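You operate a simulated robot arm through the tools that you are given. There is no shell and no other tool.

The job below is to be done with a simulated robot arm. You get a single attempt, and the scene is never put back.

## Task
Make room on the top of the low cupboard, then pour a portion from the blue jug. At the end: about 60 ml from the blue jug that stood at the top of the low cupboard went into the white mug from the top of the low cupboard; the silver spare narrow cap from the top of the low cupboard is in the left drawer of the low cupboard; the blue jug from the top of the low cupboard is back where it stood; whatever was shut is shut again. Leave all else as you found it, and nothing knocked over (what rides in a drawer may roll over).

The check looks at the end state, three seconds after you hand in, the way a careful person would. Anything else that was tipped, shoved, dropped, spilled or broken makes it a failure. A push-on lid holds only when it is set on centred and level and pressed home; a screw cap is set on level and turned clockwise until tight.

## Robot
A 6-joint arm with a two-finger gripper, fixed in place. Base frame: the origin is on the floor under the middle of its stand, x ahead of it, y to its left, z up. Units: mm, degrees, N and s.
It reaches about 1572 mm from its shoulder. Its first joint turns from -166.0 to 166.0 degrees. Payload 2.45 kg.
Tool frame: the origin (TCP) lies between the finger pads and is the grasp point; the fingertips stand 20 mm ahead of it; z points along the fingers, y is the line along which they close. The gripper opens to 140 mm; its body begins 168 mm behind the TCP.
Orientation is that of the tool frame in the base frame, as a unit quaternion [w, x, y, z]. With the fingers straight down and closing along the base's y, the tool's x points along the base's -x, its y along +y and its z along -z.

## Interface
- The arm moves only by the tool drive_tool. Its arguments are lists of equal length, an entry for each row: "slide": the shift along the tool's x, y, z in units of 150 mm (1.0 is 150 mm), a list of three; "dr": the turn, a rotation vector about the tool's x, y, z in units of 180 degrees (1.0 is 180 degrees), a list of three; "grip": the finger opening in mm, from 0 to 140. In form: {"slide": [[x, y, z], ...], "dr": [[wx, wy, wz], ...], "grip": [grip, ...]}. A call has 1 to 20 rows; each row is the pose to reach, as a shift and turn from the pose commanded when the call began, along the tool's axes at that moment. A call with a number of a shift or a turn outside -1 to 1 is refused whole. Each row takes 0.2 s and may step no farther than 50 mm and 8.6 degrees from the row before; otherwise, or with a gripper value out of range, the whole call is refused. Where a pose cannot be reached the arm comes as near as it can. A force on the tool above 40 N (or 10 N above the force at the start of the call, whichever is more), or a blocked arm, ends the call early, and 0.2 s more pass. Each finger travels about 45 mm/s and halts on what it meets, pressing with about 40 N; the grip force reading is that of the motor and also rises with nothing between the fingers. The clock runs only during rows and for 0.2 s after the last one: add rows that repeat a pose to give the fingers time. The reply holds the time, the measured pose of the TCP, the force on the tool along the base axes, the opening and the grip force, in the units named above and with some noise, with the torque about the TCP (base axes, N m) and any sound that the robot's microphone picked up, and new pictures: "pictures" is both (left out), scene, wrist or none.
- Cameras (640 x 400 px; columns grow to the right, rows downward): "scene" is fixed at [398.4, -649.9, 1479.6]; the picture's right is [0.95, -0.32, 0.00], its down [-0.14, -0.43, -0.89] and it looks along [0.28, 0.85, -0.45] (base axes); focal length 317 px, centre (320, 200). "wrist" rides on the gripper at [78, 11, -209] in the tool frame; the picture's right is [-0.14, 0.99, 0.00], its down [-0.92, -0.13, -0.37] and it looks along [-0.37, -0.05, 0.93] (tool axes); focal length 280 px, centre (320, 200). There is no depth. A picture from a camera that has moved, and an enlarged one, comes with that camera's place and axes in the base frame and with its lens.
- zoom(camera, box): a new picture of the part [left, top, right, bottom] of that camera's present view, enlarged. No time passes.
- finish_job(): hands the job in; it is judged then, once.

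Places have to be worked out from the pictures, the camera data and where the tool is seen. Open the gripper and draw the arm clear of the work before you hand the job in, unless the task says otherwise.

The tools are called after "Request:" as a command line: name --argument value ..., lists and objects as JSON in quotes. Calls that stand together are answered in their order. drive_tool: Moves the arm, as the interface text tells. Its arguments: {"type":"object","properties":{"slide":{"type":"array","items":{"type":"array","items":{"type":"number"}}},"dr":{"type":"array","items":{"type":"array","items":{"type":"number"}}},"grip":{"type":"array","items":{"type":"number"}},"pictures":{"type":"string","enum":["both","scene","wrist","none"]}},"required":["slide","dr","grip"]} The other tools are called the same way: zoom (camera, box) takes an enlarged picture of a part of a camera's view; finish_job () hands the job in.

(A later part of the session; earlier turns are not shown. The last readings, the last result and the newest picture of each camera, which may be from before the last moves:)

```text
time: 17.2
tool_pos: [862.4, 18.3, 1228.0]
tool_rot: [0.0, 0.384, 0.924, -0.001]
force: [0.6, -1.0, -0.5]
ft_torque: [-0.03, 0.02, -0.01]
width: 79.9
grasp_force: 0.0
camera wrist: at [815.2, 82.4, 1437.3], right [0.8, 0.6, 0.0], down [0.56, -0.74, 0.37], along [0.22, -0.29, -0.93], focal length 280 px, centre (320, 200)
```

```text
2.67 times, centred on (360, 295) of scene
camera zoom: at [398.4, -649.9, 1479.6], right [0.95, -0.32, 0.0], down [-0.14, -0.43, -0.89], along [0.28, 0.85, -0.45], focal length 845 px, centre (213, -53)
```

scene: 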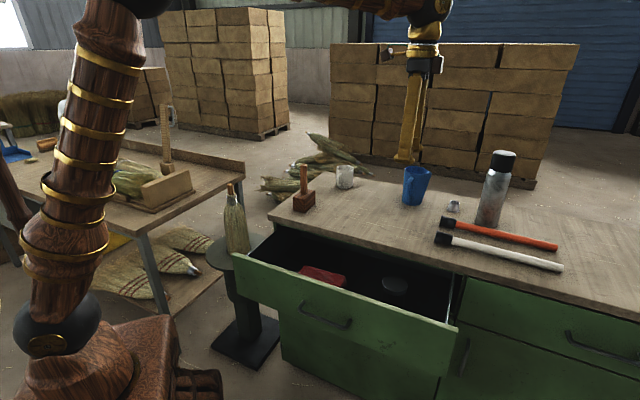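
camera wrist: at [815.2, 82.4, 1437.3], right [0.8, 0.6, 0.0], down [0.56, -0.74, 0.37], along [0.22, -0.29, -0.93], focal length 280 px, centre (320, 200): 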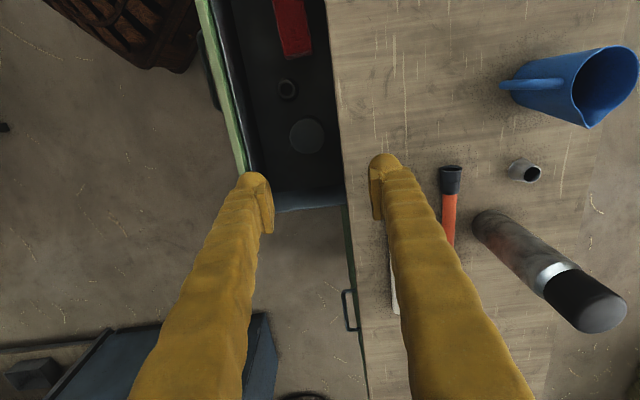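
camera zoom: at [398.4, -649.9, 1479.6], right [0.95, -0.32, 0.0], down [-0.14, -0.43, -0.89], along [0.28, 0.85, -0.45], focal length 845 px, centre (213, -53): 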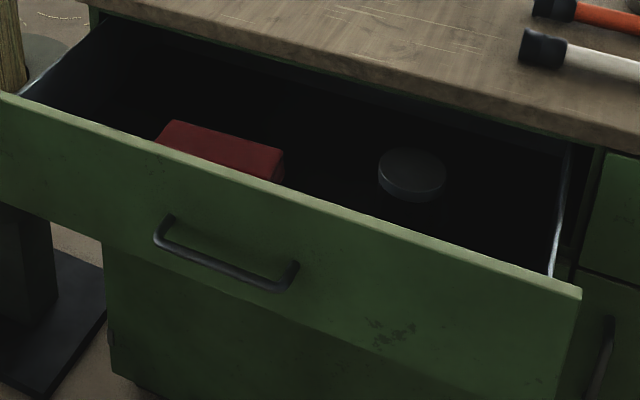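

I place the cap at about (1220, 200) on the worktop, and a free spot on the drawer floor right of the tall jar at about (893, -108). I move over to the cap at this height.

Request:
drive_tool --slide '[[-0.069, 0.212, 0], [-0.138, 0.424, 0], [-0.207, 0.635, 0], [-0.276, 0.847, 0]]' --dr '[[0, 0, 0], [0, 0, 0], [0, 0, 0], [0, 0, 0]]' --grip '[80, 80, 80, 80]' --pictures "none"

Request:
drive_tool --slide '[[-0.069, 0.212, 0], [-0.138, 0.424, 0], [-0.207, 0.635, 0], [-0.276, 0.847, 0]]' --dr '[[0, 0, 0], [0, 0, 0], [0, 0, 0], [0, 0, 0]]' --grip '[80, 80, 80, 80]' --pictures "none"

Request:
drive_tool --slide '[[-0.069, 0.212, 0], [-0.138, 0.424, 0], [-0.207, 0.635, 0], [-0.276, 0.847, 0]]' --dr '[[0, 0, 0], [0, 0, 0], [0, 0, 0], [0, 0, 0]]' --grip '[80, 80, 80, 80]' --pictures "both"

```text
time: 18.2
tool_pos: [981.7, 78.9, 1226.2]
tool_rot: [0.0, 0.382, 0.924, -0.001]
force: [0.1, 0.6, 1.0]
ft_torque: [0.01, -0.04, -0.01]
width: 80.0
grasp_force: 0.0
```

```text
time: 19.2
tool_pos: [1101.0, 139.0, 1224.1]
tool_rot: [0.0, 0.382, 0.924, 0.0]
force: [0.2, 0.3, -0.1]
ft_torque: [0.02, -0.05, 0.01]
width: 79.9
grasp_force: 0.0
```

```text
time: 20.2
tool_pos: [1121.5, 177.4, 1189.8]
tool_rot: [0.0, 0.385, 0.923, 0.0]
force: [-1.4, -0.5, 1.7]
ft_torque: [0.15, -0.18, -0.01]
width: 80.0
grasp_force: 0.0
out of reach, approached as far as the arm can: row 1, 2, 3, 4
camera wrist: at [1073.0, 241.6, 1400.6], right [0.8, 0.6, 0.0], down [0.56, -0.74, 0.37], along [0.22, -0.29, -0.93], focal length 280 px, centre (320, 200)
```

scene: 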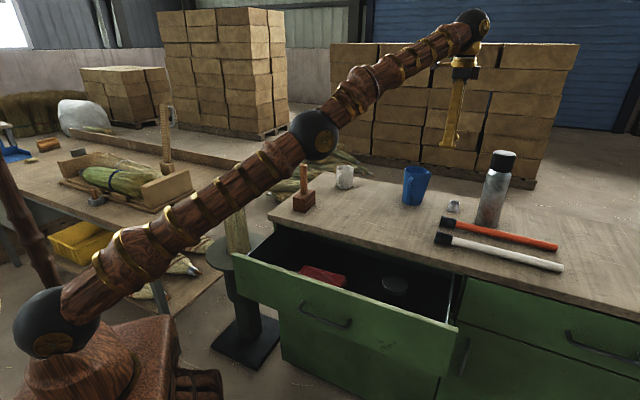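
wrist: 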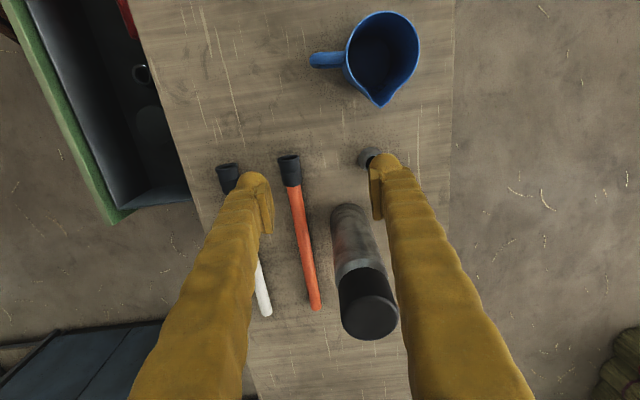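

The arm is near full stretch with the tool straight down, so I cannot reach the cap that way. I turn the tool so it leans back toward the robot (about 65° below horizontal, closing sideways), hovering near (1160, 190, 1110), between flask and jug but above the jug.

Request:
drive_tool --slide '[[-0.0153, 0.0301, 0.0665], [-0.0305, 0.0602, 0.133], [-0.0458, 0.0904, 0.1995], [-0.061, 0.1205, 0.266], [-0.0763, 0.1506, 0.3325], [-0.0915, 0.1807, 0.399], [-0.1068, 0.2109, 0.4655], [-0.122, 0.241, 0.532]]' --dr '[[-0.00823, -0.01603, -0.03711], [-0.01645, -0.03205, -0.07423], [-0.02468, -0.04808, -0.11134], [-0.0329, -0.0641, -0.14845], [-0.04113, -0.08013, -0.18556], [-0.04935, -0.09615, -0.22268], [-0.05758, -0.11218, -0.25979], [-0.0658, -0.1282, -0.2969]]' --grip '[80, 80, 80, 80, 80, 80, 80, 80]' --pictures "both"

Request:
zoom --camera "wrist" --box '[220, 60, 420, 185]'

```text
time: 22.0
tool_pos: [1159.5, 192.1, 1106.3]
tool_rot: [0.217, -0.08, 0.973, 0.017]
force: [0.6, -0.6, 0.5]
ft_torque: [-0.04, -0.01, -0.05]
width: 80.0
grasp_force: 0.1
camera wrist: at [1001.4, 177.4, 1263.7], right [-0.04, 1.0, 0.06], down [0.69, -0.01, 0.72], along [0.72, 0.07, -0.69], focal length 280 px, centre (320, 200)
```

scene: 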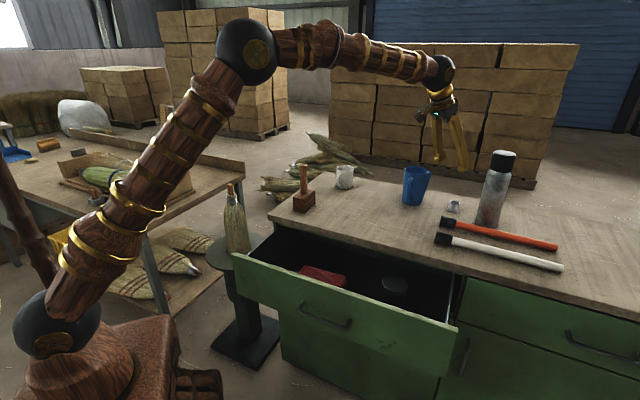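
wrist: 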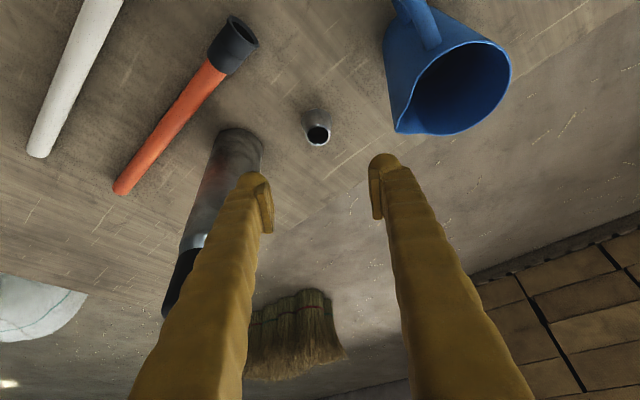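

```text
3.20 times, centred on (320, 122) of wrist
camera zoom: at [1001.4, 177.4, 1263.7], right [-0.04, 1.0, 0.06], down [0.69, -0.01, 0.72], along [0.72, 0.07, -0.69], focal length 897 px, centre (320, 448)
```

zoom: 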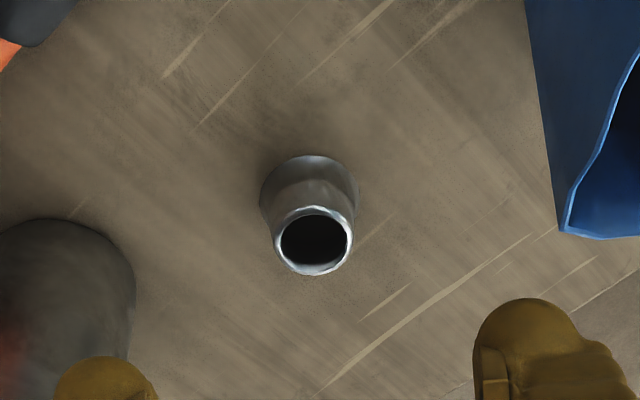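

The cap measures to about (1219.5, 202.5), 44 mm wide and 35 mm tall. I narrow the opening to 60 mm (to pass the jug's spout) and descend about 100 mm along the tool axis first.

Request:
drive_tool --slide '[[0.018, 0.0, 0.0], [0.036, 0.001, 0.16], [0.05, 0.002, 0.33], [0.064, 0.003, 0.5], [0.075, 0.003, 0.667]]' --dr '[[0, 0, 0], [0, 0, 0], [0, 0, 0], [0, 0, 0], [0, 0, 0]]' --grip '[66, 60, 60, 60, 60]' --pictures "both"

Request:
zoom --camera "wrist" --box '[220, 60, 420, 185]'

Request:
zoom --camera "scene" --box '[390, 130, 550, 230]'

```text
time: 23.2
tool_pos: [1192.3, 197.3, 1012.3]
tool_rot: [0.215, -0.079, 0.973, 0.018]
force: [-0.6, -0.1, 0.6]
ft_torque: [0.01, 0.04, 0.01]
width: 59.9
grasp_force: 0.0
camera wrist: at [1033.0, 183.2, 1169.2], right [-0.04, 1.0, 0.06], down [0.69, -0.02, 0.72], along [0.72, 0.07, -0.69], focal length 280 px, centre (320, 200)
```

scene: 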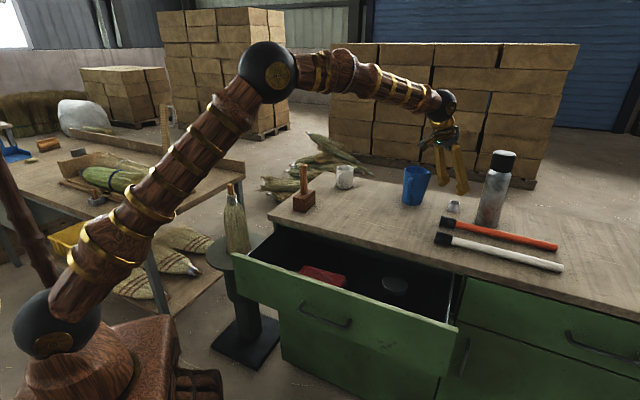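
wrist: 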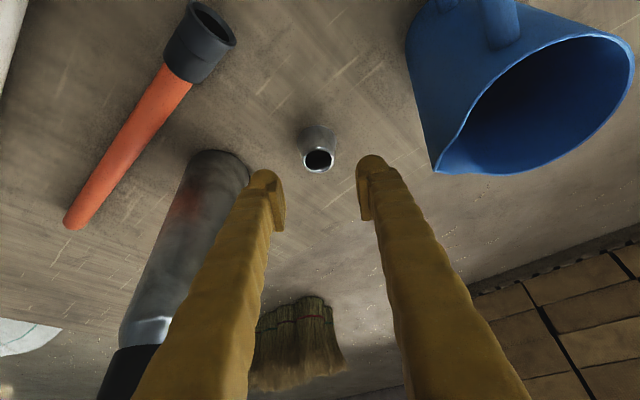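

```text
3.20 times, centred on (320, 122) of wrist
camera zoom: at [1033.0, 183.2, 1169.2], right [-0.04, 1.0, 0.06], down [0.69, -0.02, 0.72], along [0.72, 0.07, -0.69], focal length 897 px, centre (320, 448)
```

zoom: 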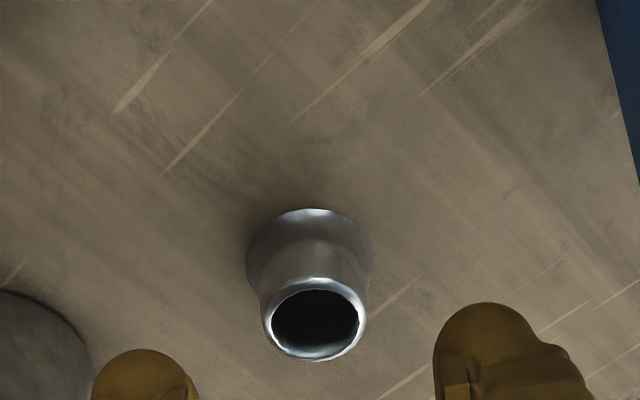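

```text
4.00 times, centred on (470, 180) of scene
camera zoom: at [398.4, -649.9, 1479.6], right [0.95, -0.32, 0.0], down [-0.14, -0.43, -0.89], along [0.28, 0.85, -0.45], focal length 1267 px, centre (-280, 280)
```

zoom: 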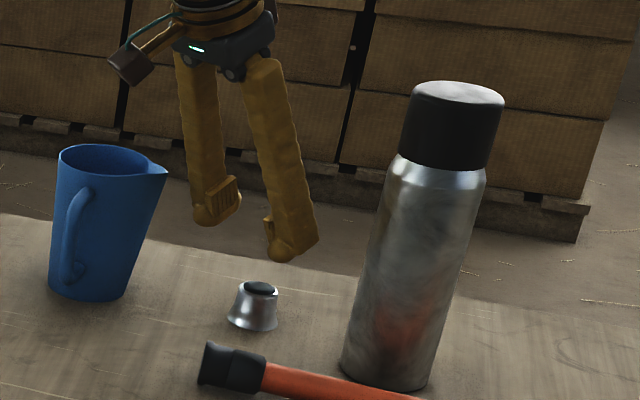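

The cap lies right between the fingers and there is clear room to the spout and flask. I descend the remaining 85 mm, keeping the fingertips a few millimetres above the worktop.

Request:
drive_tool --slide '[[0.02, 0.002, 0.188], [0.04, 0.004, 0.376], [0.059, 0.005, 0.563]]' --dr '[[0, 0, 0], [0, 0, 0], [0, 0, 0]]' --grip '[60, 60, 60]' --pictures "both"

Request:
zoom --camera "wrist" --box '[220, 100, 420, 225]'

Request:
zoom --camera "scene" --box '[390, 150, 550, 250]'

```text
time: 24.0
tool_pos: [1219.4, 202.4, 931.7]
tool_rot: [0.216, -0.079, 0.973, 0.018]
force: [0.0, -0.1, -0.7]
ft_torque: [0.0, 0.02, 0.01]
width: 60.1
grasp_force: 0.1
camera wrist: at [1060.0, 187.9, 1089.4], right [-0.04, 1.0, 0.06], down [0.69, -0.02, 0.72], along [0.72, 0.07, -0.69], focal length 280 px, centre (320, 200)
```

scene: 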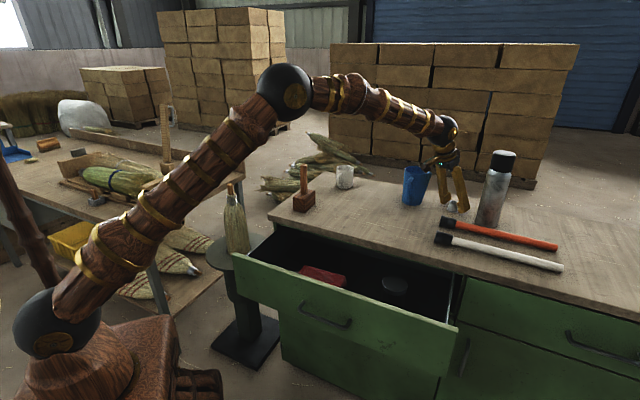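
wrist: 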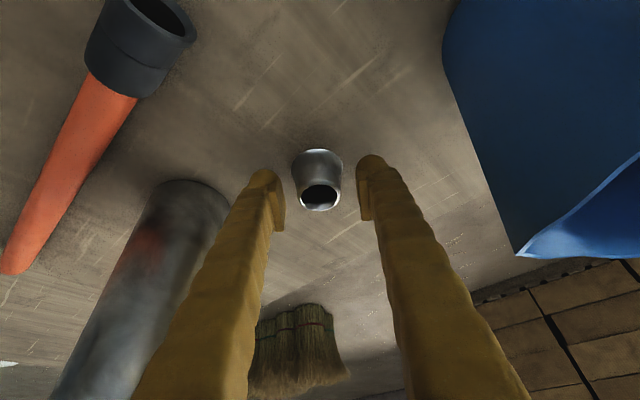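

```text
3.20 times, centred on (320, 162) of wrist
camera zoom: at [1060.0, 187.9, 1089.4], right [-0.04, 1.0, 0.06], down [0.69, -0.02, 0.72], along [0.72, 0.07, -0.69], focal length 897 px, centre (320, 320)
```

zoom: 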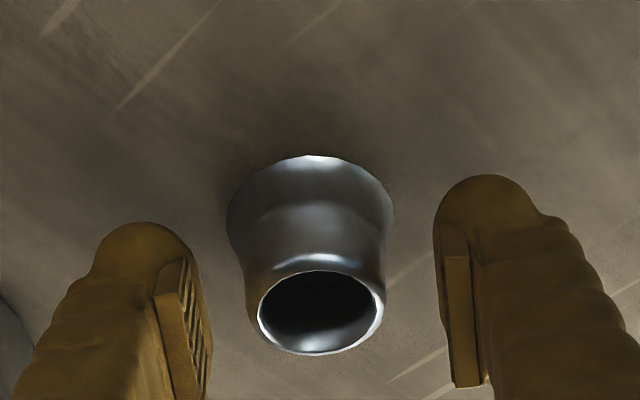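

```text
4.00 times, centred on (470, 200) of scene
camera zoom: at [398.4, -649.9, 1479.6], right [0.95, -0.32, 0.0], down [-0.14, -0.43, -0.89], along [0.28, 0.85, -0.45], focal length 1267 px, centre (-280, 200)
```

zoom: 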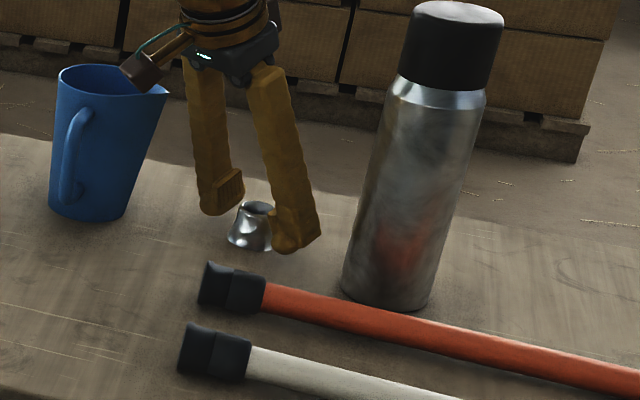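

The fingers straddle the cap with nothing else touched. I close on it.

Request:
drive_tool --slide '[[0, 0, 0], [0, 0, 0], [0, 0, 0], [0, 0, 0], [0, 0, 0]]' --dr '[[0, 0, 0], [0, 0, 0], [0, 0, 0], [0, 0, 0], [0, 0, 0]]' --grip '[50, 42, 36, 30, 30]' --pictures "wrist"

Request:
zoom --camera "wrist" --box '[220, 100, 420, 225]'

```text
time: 25.2
tool_pos: [1218.4, 202.3, 930.6]
tool_rot: [0.215, -0.08, 0.973, 0.017]
force: [-0.4, 0.8, 0.2]
ft_torque: [-0.03, -0.02, 0.03]
width: 40.4
grasp_force: 39.6
camera wrist: at [1059.9, 187.9, 1088.5], right [-0.04, 1.0, 0.06], down [0.69, -0.02, 0.72], along [0.72, 0.07, -0.69], focal length 280 px, centre (320, 200)
```

wrist: 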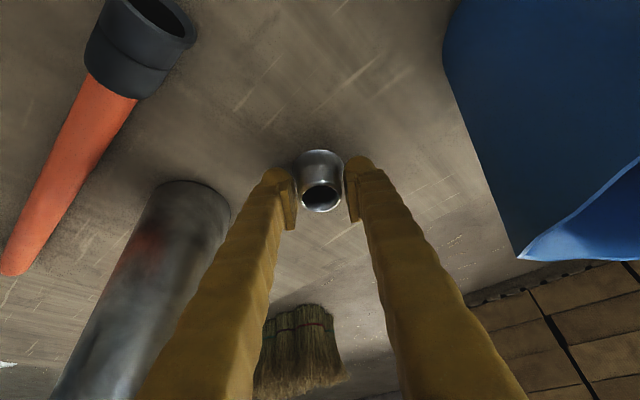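

```text
3.20 times, centred on (320, 162) of wrist
camera zoom: at [1059.9, 187.9, 1088.5], right [-0.04, 1.0, 0.06], down [0.69, -0.02, 0.72], along [0.72, 0.07, -0.69], focal length 897 px, centre (320, 320)
```

zoom: 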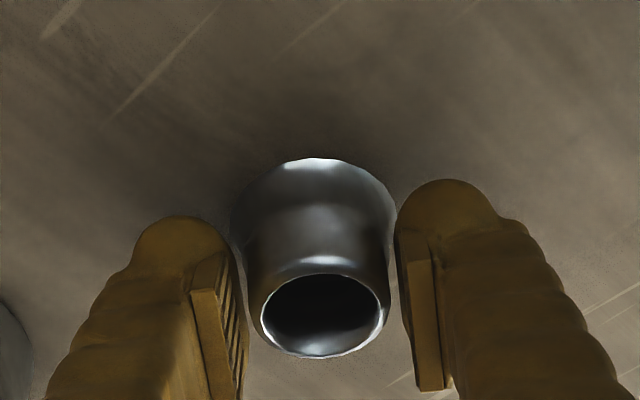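

The cap is held at 40.4 mm with full grip force. I lift back along the way I came and check that it comes along.

Request:
drive_tool --slide '[[-0.007, 0, -0.066], [-0.02, -0.002, -0.188], [-0.04, -0.004, -0.376], [-0.059, -0.005, -0.563]]' --dr '[[0, 0, 0], [0, 0, 0], [0, 0, 0], [0, 0, 0]]' --grip '[30, 30, 30, 30]' --pictures "both"

Request:
zoom --camera "scene" --box '[390, 130, 550, 230]'

```text
time: 26.2
tool_pos: [1191.1, 197.1, 1010.1]
tool_rot: [0.215, -0.079, 0.973, 0.017]
force: [0.5, 0.7, -0.6]
ft_torque: [-0.02, -0.01, -0.02]
width: 40.4
grasp_force: 39.9
camera wrist: at [1032.9, 182.9, 1167.3], right [-0.04, 1.0, 0.06], down [0.69, -0.02, 0.72], along [0.72, 0.07, -0.69], focal length 280 px, centre (320, 200)
```

scene: 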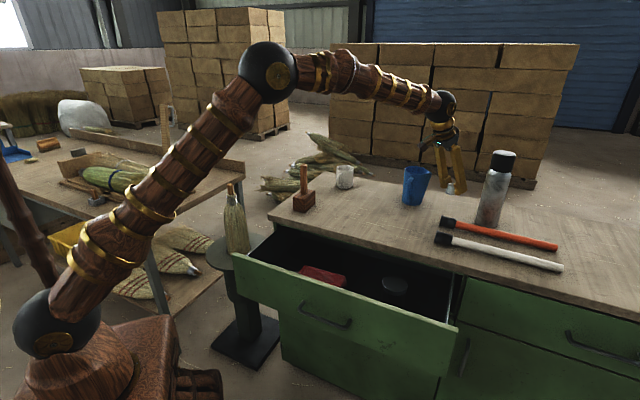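
wrist: 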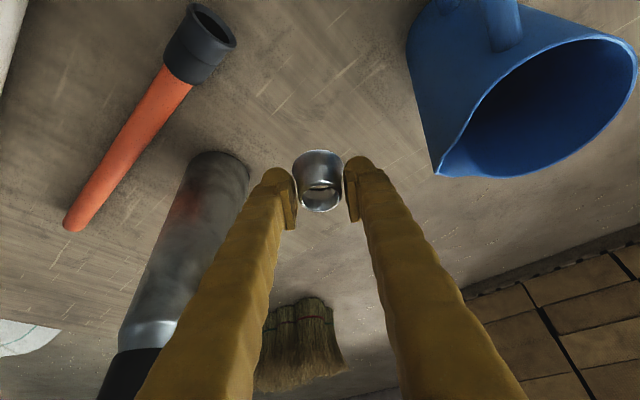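

```text
4.00 times, centred on (470, 180) of scene
camera zoom: at [398.4, -649.9, 1479.6], right [0.95, -0.32, 0.0], down [-0.14, -0.43, -0.89], along [0.28, 0.85, -0.45], focal length 1267 px, centre (-280, 280)
```

zoom: 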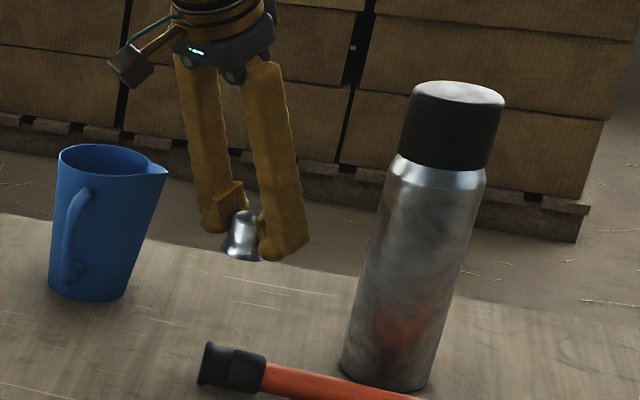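

The cap is securely held above the worktop. I carry it back over the sticks toward the open drawer, turning the tool straight down again on the way.

Request:
drive_tool --slide '[[0.174, -0.168, -0.169], [0.347, -0.336, -0.338], [0.521, -0.503, -0.508], [0.694, -0.671, -0.677], [0.868, -0.839, -0.846]]' --dr '[[0, 0, 0], [0, 0, 0], [0, 0, 0], [0, 0, 0], [0, 0, 0]]' --grip '[30, 30, 30, 30, 30]' --pictures "none"

Request:
drive_tool --slide '[[0.114, -0.0976, -0.0531], [0.228, -0.1953, -0.1063], [0.342, -0.2929, -0.1594], [0.456, -0.3905, -0.2125], [0.57, -0.4881, -0.2656], [0.684, -0.5858, -0.3188], [0.798, -0.6834, -0.3719], [0.912, -0.781, -0.425]]' --dr '[[0.00823, 0.01603, 0.03711], [0.01645, 0.03205, 0.07423], [0.02468, 0.04808, 0.11134], [0.0329, 0.0641, 0.14845], [0.04113, 0.08013, 0.18556], [0.04935, 0.09615, 0.22268], [0.05758, 0.11218, 0.25979], [0.0658, 0.1282, 0.2969]]' --grip '[30, 30, 30, 30, 30, 30, 30, 30]' --pictures "both"

```text
time: 27.4
tool_pos: [1042.0, 44.1, 1069.9]
tool_rot: [0.215, -0.079, 0.973, 0.018]
force: [-0.5, -0.2, -0.2]
ft_torque: [0.03, -0.02, 0.01]
width: 40.3
grasp_force: 40.4
```

```text
time: 29.2
tool_pos: [913.6, -94.5, 1071.7]
tool_rot: [0.0, 0.384, 0.923, 0.0]
force: [-0.2, -0.9, -0.5]
ft_torque: [-0.05, 0.0, -0.02]
width: 40.2
grasp_force: 40.1
camera wrist: at [865.9, -31.4, 1281.3], right [0.8, 0.6, 0.0], down [0.56, -0.74, 0.37], along [0.22, -0.29, -0.93], focal length 280 px, centre (320, 200)
```

scene: 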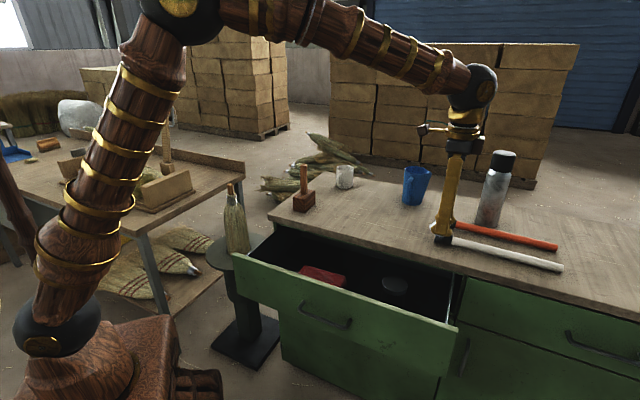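
wrist: 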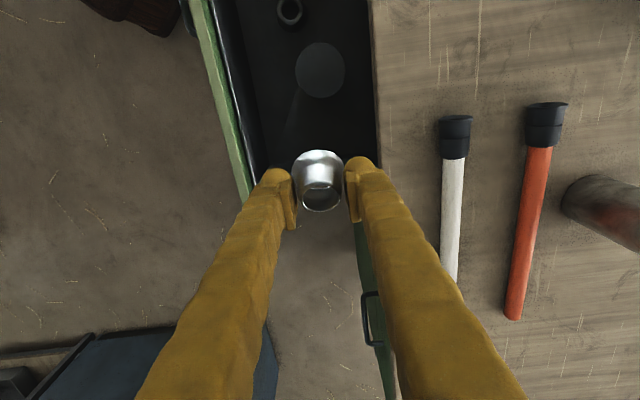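

The cap is over the drawer area. I zoom in on the drawer to check the drop spot's position.

Request:
zoom --camera "wrist" --box '[190, 0, 430, 150]'

Request:
zoom --camera "wrist" --box '[190, 90, 430, 240]'

```text
2.67 times, centred on (310, 75) of wrist
camera zoom: at [865.9, -31.4, 1281.3], right [0.8, 0.6, 0.0], down [0.56, -0.74, 0.37], along [0.22, -0.29, -0.93], focal length 748 px, centre (347, 533)
```

zoom: 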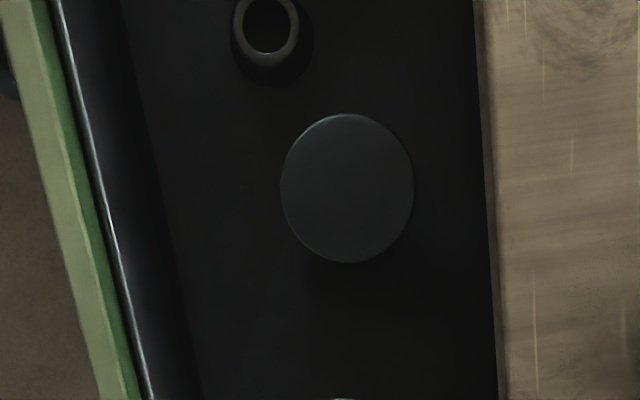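

```text
2.67 times, centred on (310, 165) of wrist
camera zoom: at [865.9, -31.4, 1281.3], right [0.8, 0.6, 0.0], down [0.56, -0.74, 0.37], along [0.22, -0.29, -0.93], focal length 748 px, centre (347, 293)
```

zoom: 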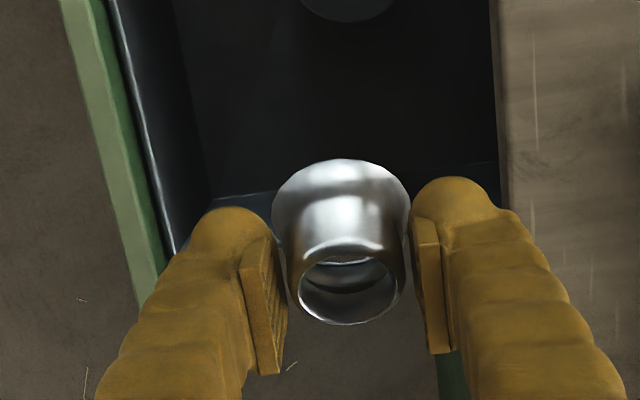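

The drop spot at e≈710, n≈555 (about (894, -110)) is clear of the jar, front wall and side wall. I shift over it and lower 250 mm into the drawer.

Request:
drive_tool --slide '[[0.01, -0.08, 0.1], [0.019, -0.161, 0.2], [0.019, -0.161, 0.4], [0.019, -0.161, 0.6], [0.019, -0.161, 0.8], [0.019, -0.161, 1.0]]' --dr '[[0, 0, 0], [0, 0, 0], [0, 0, 0], [0, 0, 0], [0, 0, 0], [0, 0, 0]]' --grip '[30, 30, 30, 30, 30, 30]' --pictures "none"

Request:
drive_tool --slide '[[0, 0, 0.17], [0, 0, 0.34], [0, 0, 0.51], [0, 0, 0.68]]' --dr '[[0, 0, 0], [0, 0, 0], [0, 0, 0], [0, 0, 0]]' --grip '[30, 30, 30, 30]' --pictures "both"

Request:
zoom --camera "scene" --box '[340, 180, 500, 340]'

```text
time: 30.6
tool_pos: [894.6, -110.0, 921.8]
tool_rot: [0.0, 0.383, 0.924, 0.0]
force: [-0.1, -0.1, 0.6]
ft_torque: [0.04, -0.01, -0.01]
width: 40.1
grasp_force: 40.2
```

```text
time: 31.6
tool_pos: [893.0, -111.4, 818.4]
tool_rot: [0.0, 0.382, 0.924, 0.0]
force: [0.3, 0.3, -0.5]
ft_torque: [-0.02, 0.04, 0.01]
width: 40.0
grasp_force: 39.9
camera wrist: at [845.9, -46.8, 1028.9], right [0.8, 0.6, 0.0], down [0.56, -0.74, 0.37], along [0.22, -0.29, -0.93], focal length 280 px, centre (320, 200)
```

scene: 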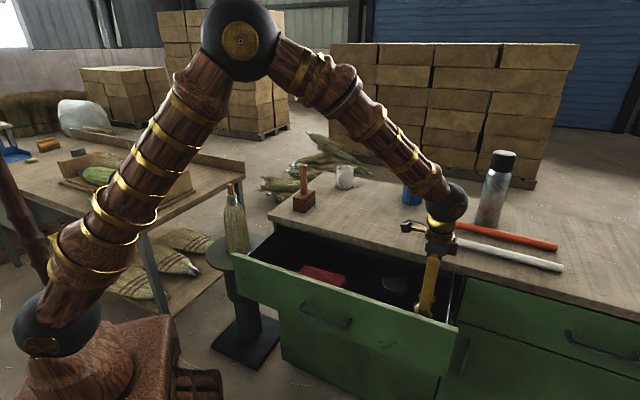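
wrist: 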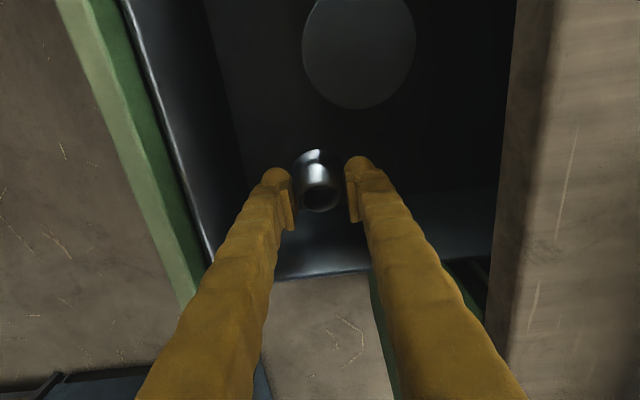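

```text
2.50 times, centred on (420, 260) of scene
camera zoom: at [398.4, -649.9, 1479.6], right [0.95, -0.32, 0.0], down [-0.14, -0.43, -0.89], along [0.28, 0.85, -0.45], focal length 792 px, centre (70, 50)
```

zoom: 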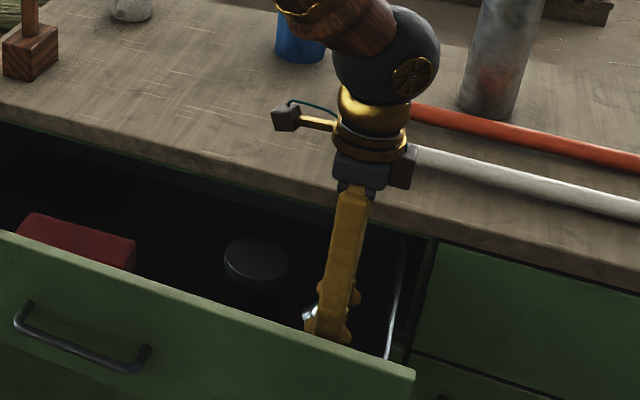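

Lowering goes well and nothing is touched. I go down another 50 mm, then feel for the floor.

Request:
drive_tool --slide '[[0, 0, 0.167], [0, 0, 0.333]]' --dr '[[0, 0, 0], [0, 0, 0]]' --grip '[30, 30]' --pictures "wrist"

Request:
drive_tool --slide '[[0, 0, 0.033], [0, 0, 0.067]]' --dr '[[0, 0, 0], [0, 0, 0]]' --grip '[30, 30]' --pictures "wrist"

```text
time: 32.2
tool_pos: [893.0, -109.9, 770.1]
tool_rot: [0.001, 0.383, 0.924, -0.001]
force: [0.5, 0.2, -0.1]
ft_torque: [0.01, 0.01, 0.02]
width: 40.1
grasp_force: 40.0
camera wrist: at [845.8, -46.2, 980.0], right [0.8, 0.6, 0.0], down [0.56, -0.74, 0.37], along [0.22, -0.29, -0.93], focal length 280 px, centre (320, 200)
```

wrist: 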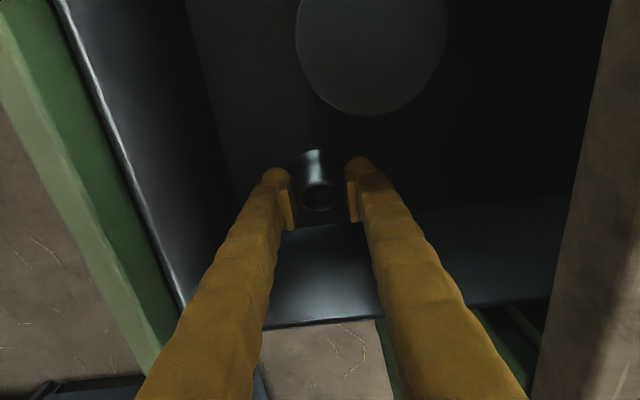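

```text
time: 32.8
tool_pos: [892.5, -109.9, 760.0]
tool_rot: [0.0, 0.383, 0.924, 0.0]
force: [0.3, -0.6, -0.2]
ft_torque: [-0.01, 0.03, 0.0]
width: 39.9
grasp_force: 40.1
camera wrist: at [846.1, -46.1, 969.9], right [0.8, 0.6, 0.0], down [0.56, -0.74, 0.37], along [0.22, -0.29, -0.93], focal length 280 px, centre (320, 200)
```

wrist: 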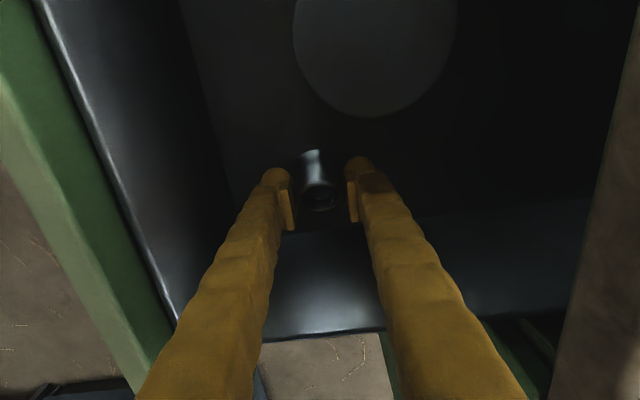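

Still no contact at TCP z=760. I continue down in small steps.

Request:
drive_tool --slide '[[0, 0, 0.02], [0, 0, 0.04], [0, 0, 0.04]]' --dr '[[0, 0, 0], [0, 0, 0], [0, 0, 0]]' --grip '[30, 30, 30]' --pictures "none"

Request:
drive_tool --slide '[[0, 0, 0.02], [0, 0, 0.04], [0, 0, 0.04]]' --dr '[[0, 0, 0], [0, 0, 0], [0, 0, 0]]' --grip '[30, 30, 30]' --pictures "none"

```text
time: 33.6
tool_pos: [893.1, -110.4, 753.4]
tool_rot: [-0.001, 0.382, 0.924, 0.0]
force: [0.0, -0.1, -0.6]
ft_torque: [0.02, -0.04, -0.01]
width: 39.9
grasp_force: 40.3
```

```text
time: 34.4
tool_pos: [894.5, -109.5, 748.0]
tool_rot: [0.001, 0.382, 0.924, 0.001]
force: [-3.7, 2.7, 30.6]
ft_torque: [-0.07, -0.16, 0.0]
width: 39.9
grasp_force: 39.9
```

The cap touches the drawer floor (about 30 N up at z=748). I ease up 2 mm and open the fingers.

Request:
drive_tool --slide '[[0, 0, -0.014], [0, 0, -0.014], [0, 0, -0.014], [0, 0, -0.014]]' --dr '[[0, 0, 0], [0, 0, 0], [0, 0, 0], [0, 0, 0]]' --grip '[38, 46, 56, 64]' --pictures "both"

Request:
zoom --camera "wrist" --box '[220, 100, 420, 225]'

```text
time: 35.4
tool_pos: [892.9, -110.8, 748.6]
tool_rot: [0.0, 0.383, 0.924, 0.0]
force: [0.1, 0.7, -0.4]
ft_torque: [0.01, -0.04, 0.05]
width: 63.9
grasp_force: 0.2
camera wrist: at [846.3, -46.5, 958.9], right [0.8, 0.6, 0.0], down [0.56, -0.74, 0.37], along [0.22, -0.29, -0.93], focal length 280 px, centre (320, 200)
```

scene: 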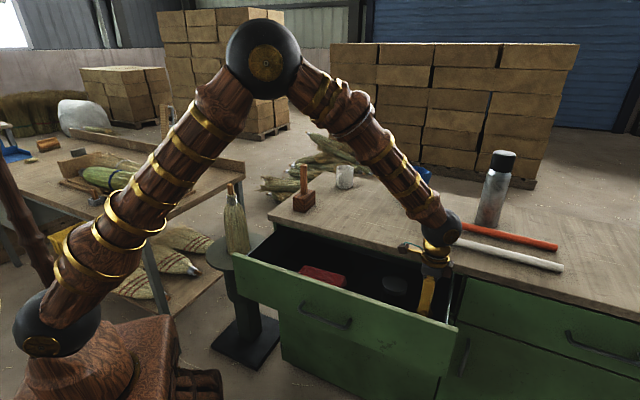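
wrist: 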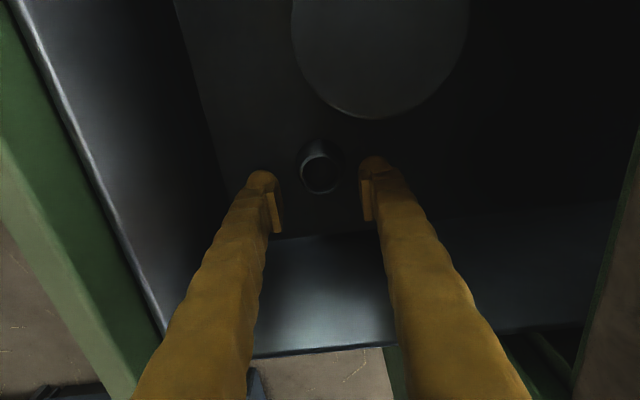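

```text
3.20 times, centred on (320, 162) of wrist
camera zoom: at [846.3, -46.5, 958.9], right [0.8, 0.6, 0.0], down [0.56, -0.74, 0.37], along [0.22, -0.29, -0.93], focal length 897 px, centre (320, 320)
```

zoom: 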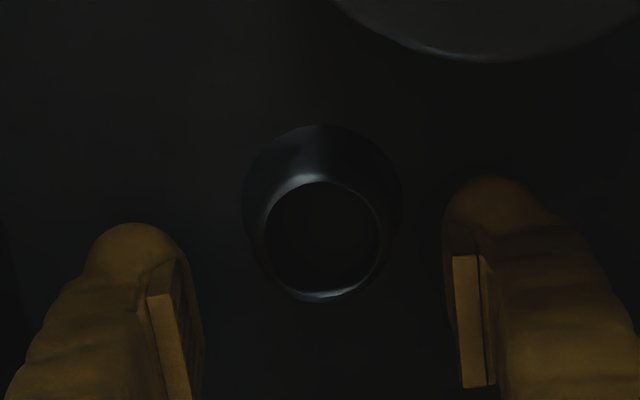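

The cap stands upright on the drawer floor and is released. I raise straight out of the drawer, then move round to the front of the drawer panel.

Request:
drive_tool --slide '[[0, 0, -0.2], [0, 0, -0.4], [0, 0, -0.6], [0, 0, -0.8], [0, 0, -1.0]]' --dr '[[0, 0, 0], [0, 0, 0], [0, 0, 0], [0, 0, 0], [0, 0, 0]]' --grip '[64, 64, 64, 64, 64]' --pictures "none"

Request:
drive_tool --slide '[[0, 0, -0.25], [0, 0, -0.5], [0, 0, -0.7], [0.2, -0.1, -0.7], [0.4, -0.25, -0.7], [0.6, -0.4, -0.7], [0.8, -0.5, -0.7]]' --dr '[[0, 0, 0], [0, 0, 0], [0, 0, 0], [0, 0, 0], [0, 0, 0], [0, 0, 0], [0, 0, 0]]' --grip '[64, 64, 64, 40, 20, 0, 0]' --pictures "both"

Request:
zoom --camera "wrist" --box '[320, 100, 640, 300]'

```text
time: 36.6
tool_pos: [893.7, -109.9, 899.3]
tool_rot: [0.0, 0.382, 0.924, 0.0]
force: [-0.5, -0.4, -0.4]
ft_torque: [0.06, 0.01, 0.01]
width: 64.0
grasp_force: 0.0
```

```text
time: 38.2
tool_pos: [755.9, -78.5, 1001.0]
tool_rot: [0.0, 0.382, 0.924, 0.001]
force: [0.6, -0.2, -0.3]
ft_torque: [-0.02, 0.0, -0.04]
width: 0.1
grasp_force: 16.5
camera wrist: at [707.4, -14.9, 1213.0], right [0.8, 0.6, 0.0], down [0.56, -0.74, 0.37], along [0.22, -0.29, -0.93], focal length 280 px, centre (320, 200)
```

scene: 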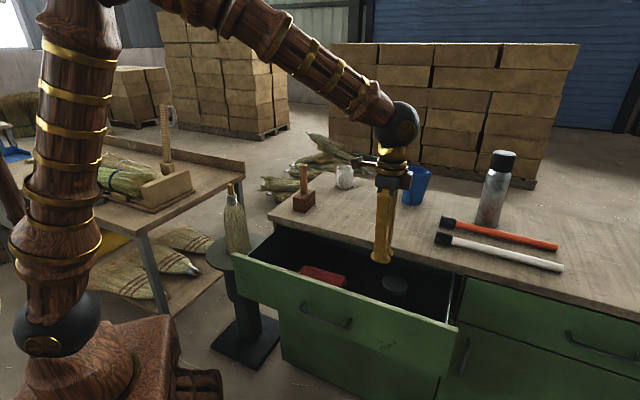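
wrist: 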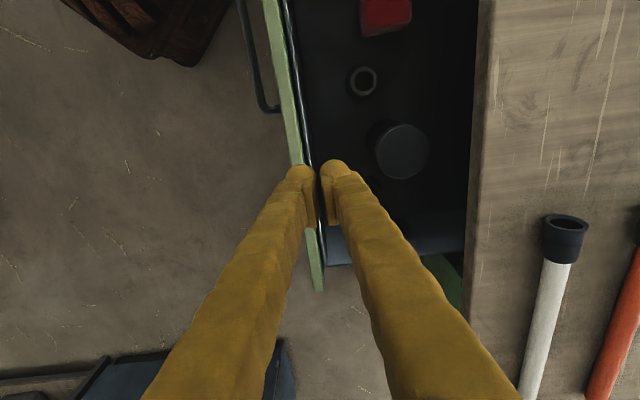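

```text
2.00 times, centred on (480, 200) of wrist
camera zoom: at [707.4, -14.9, 1213.0], right [0.8, 0.6, 0.0], down [0.56, -0.74, 0.37], along [0.22, -0.29, -0.93], focal length 561 px, centre (0, 200)
```

zoom: 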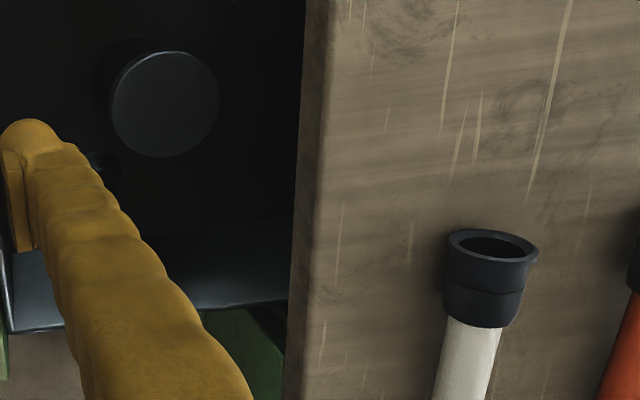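

I move to a point in front of the drawer panel's middle, with fingers closed, still at height.

Request:
drive_tool --slide '[[0.22, -0.173, 0], [0.44, -0.347, 0], [0.66, -0.52, 0], [0.88, -0.693, 0]]' --dr '[[0, 0, 0], [0, 0, 0], [0, 0, 0], [0, 0, 0]]' --grip '[0, 0, 0, 0]' --pictures "both"

Request:
zoom --camera "wrist" --box '[240, 40, 480, 190]'

```text
time: 39.2
tool_pos: [588.6, -58.9, 1004.0]
tool_rot: [0.0, 0.383, 0.924, 0.0]
force: [0.7, -0.3, -0.4]
ft_torque: [0.0, 0.0, -0.01]
width: 0.1
grasp_force: 28.7
camera wrist: at [541.6, 4.7, 1213.8], right [0.8, 0.6, 0.0], down [0.56, -0.74, 0.37], along [0.22, -0.29, -0.93], focal length 280 px, centre (320, 200)
```

scene: 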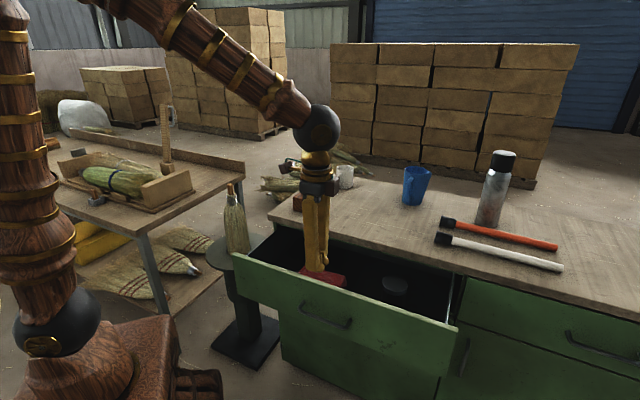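
wrist: 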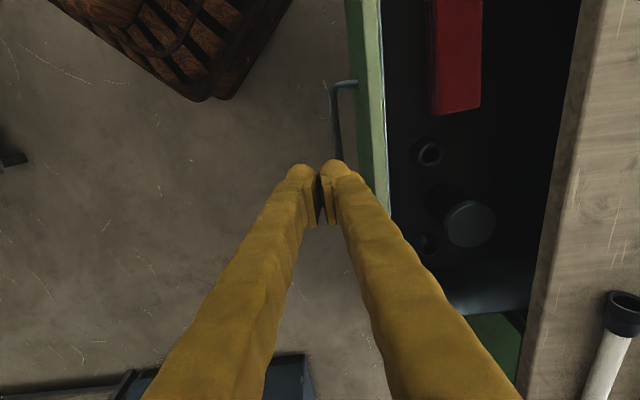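

```text
2.67 times, centred on (360, 115) of wrist
camera zoom: at [541.6, 4.7, 1213.8], right [0.8, 0.6, 0.0], down [0.56, -0.74, 0.37], along [0.22, -0.29, -0.93], focal length 748 px, centre (213, 427)
```

zoom: 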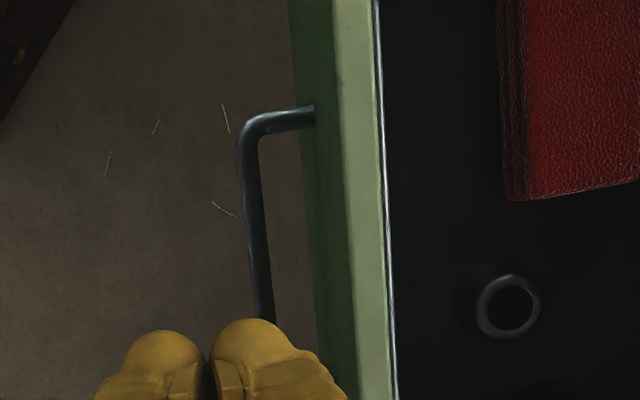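

The tool is centred in front of the panel (panel at n≈440, handle bar below my planned tip height). I lower 150 mm and then a little more so the closed fingertips sit above the handle bar but below the panel's top edge.

Request:
drive_tool --slide '[[0, 0, 0.25], [0, 0, 0.5], [0, 0, 0.75], [0, 0, 1.0]]' --dr '[[0, 0, 0], [0, 0, 0], [0, 0, 0], [0, 0, 0]]' --grip '[0, 0, 0, 0]' --pictures "none"

Request:
drive_tool --slide '[[0, 0, 0.1], [0, 0.08, 0.1], [0, 0.16, 0.1]]' --dr '[[0, 0, 0], [0, 0, 0], [0, 0, 0]]' --grip '[0, 0, 0]' --pictures "both"

Request:
zoom --camera "scene" --box '[260, 200, 420, 300]'

```text
time: 40.2
tool_pos: [590.5, -59.5, 854.0]
tool_rot: [0.0, 0.382, 0.924, -0.001]
force: [0.2, -0.4, 0.2]
ft_torque: [0.01, 0.01, -0.03]
width: 0.3
grasp_force: 29.1
```

```text
time: 41.0
tool_pos: [607.0, -40.2, 840.0]
tool_rot: [0.0, 0.383, 0.924, 0.0]
force: [-0.3, 0.3, 0.7]
ft_torque: [0.0, 0.01, 0.01]
width: 0.0
grasp_force: 29.9
camera wrist: at [559.5, 21.9, 1049.6], right [0.8, 0.6, 0.0], down [0.56, -0.74, 0.37], along [0.22, -0.29, -0.93], focal length 280 px, centre (320, 200)
```

scene: 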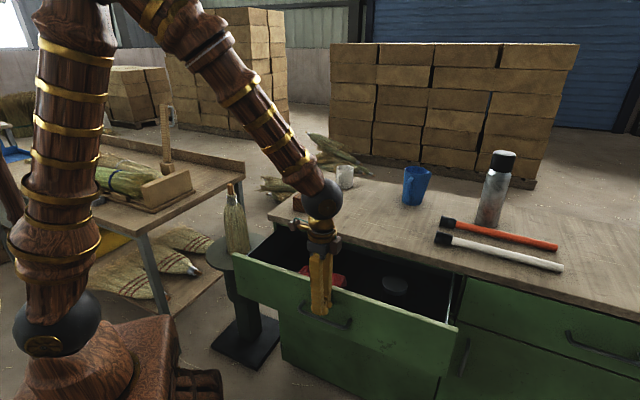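
wrist: 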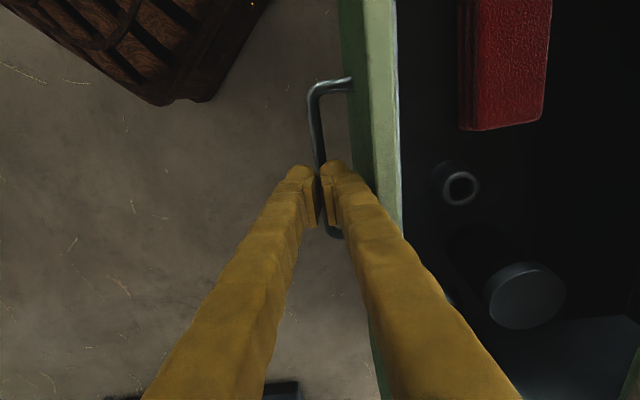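

```text
4.00 times, centred on (340, 250) of scene
camera zoom: at [398.4, -649.9, 1479.6], right [0.95, -0.32, 0.0], down [-0.14, -0.43, -0.89], along [0.28, 0.85, -0.45], focal length 1267 px, centre (240, 0)
```

zoom: 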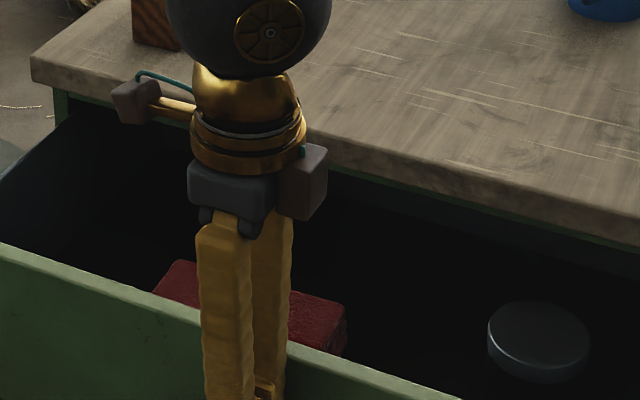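

No contact yet, about 15 mm from the panel. I push gently along the closing direction in small rows.

Request:
drive_tool --slide '[[0, 0.06, 0], [0, 0.12, 0], [0, 0.18, 0], [0, 0.25, 0], [0, 0.33, 0], [0, 0.42, 0], [0, 0.51, 0], [0, 0.6, 0]]' --dr '[[0, 0, 0], [0, 0, 0], [0, 0, 0], [0, 0, 0], [0, 0, 0], [0, 0, 0], [0, 0, 0], [0, 0, 0]]' --grip '[0, 0, 0, 0, 0, 0, 0, 0]' --pictures "both"

```text
time: 42.8
tool_pos: [670.6, 22.0, 839.3]
tool_rot: [0.0, 0.383, 0.924, 0.0]
force: [-0.4, -0.6, -1.1]
ft_torque: [0.01, 0.01, 0.02]
width: 0.2
grasp_force: 29.1
camera wrist: at [622.5, 85.9, 1049.6], right [0.8, 0.6, 0.0], down [0.56, -0.74, 0.37], along [0.22, -0.29, -0.93], focal length 280 px, centre (320, 200)
```

scene: 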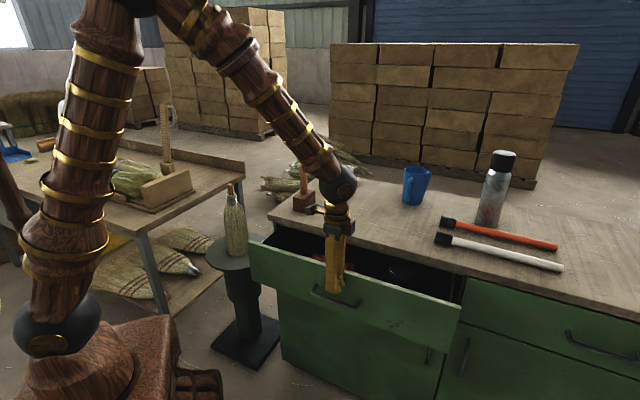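
wrist: 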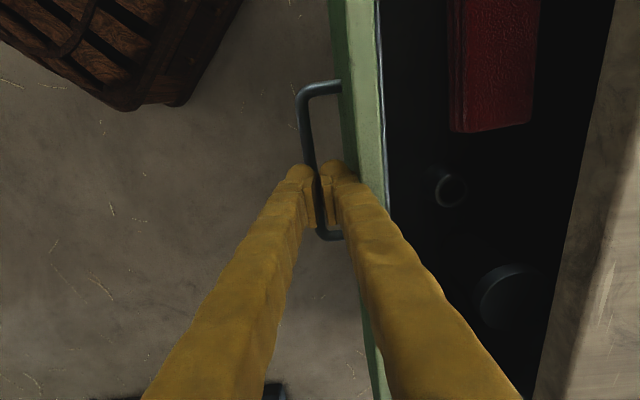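

The drawer slides in easily with almost no force. I keep pushing another 105 mm.

Request:
drive_tool --slide '[[0, 0.08, 0], [0, 0.17, 0], [0, 0.26, 0], [0, 0.35, 0], [0, 0.44, 0], [0, 0.53, 0], [0, 0.62, 0], [0, 0.7, 0]]' --dr '[[0, 0, 0], [0, 0, 0], [0, 0, 0], [0, 0, 0], [0, 0, 0], [0, 0, 0], [0, 0, 0], [0, 0, 0]]' --grip '[0, 0, 0, 0, 0, 0, 0, 0]' --pictures "both"

```text
time: 44.6
tool_pos: [743.4, 97.0, 838.7]
tool_rot: [-0.001, 0.383, 0.924, 0.0]
force: [-0.8, -0.3, 0.6]
ft_torque: [0.0, 0.02, -0.02]
width: 0.0
grasp_force: 29.2
camera wrist: at [696.4, 160.7, 1048.8], right [0.8, 0.6, 0.0], down [0.56, -0.74, 0.37], along [0.22, -0.29, -0.93], focal length 280 px, centre (320, 200)
```

scene: 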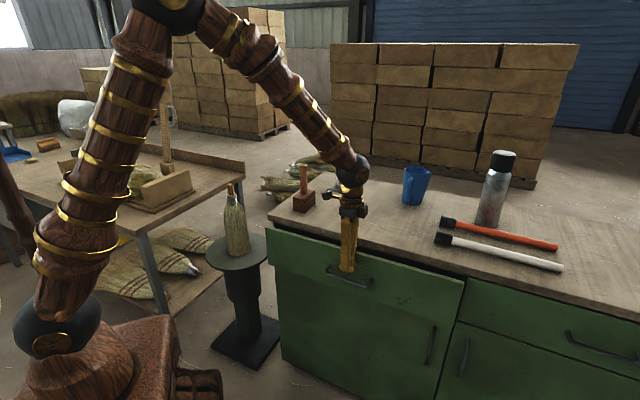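
wrist: 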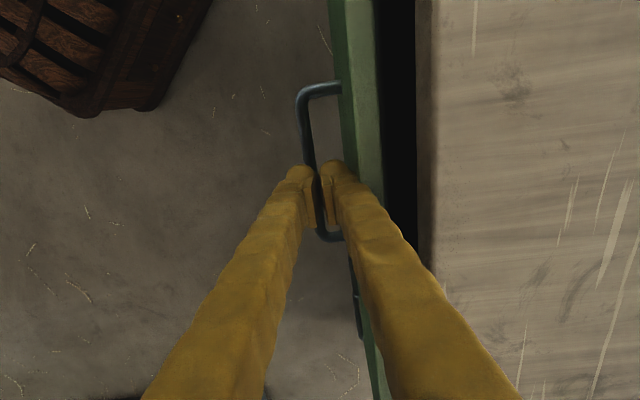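

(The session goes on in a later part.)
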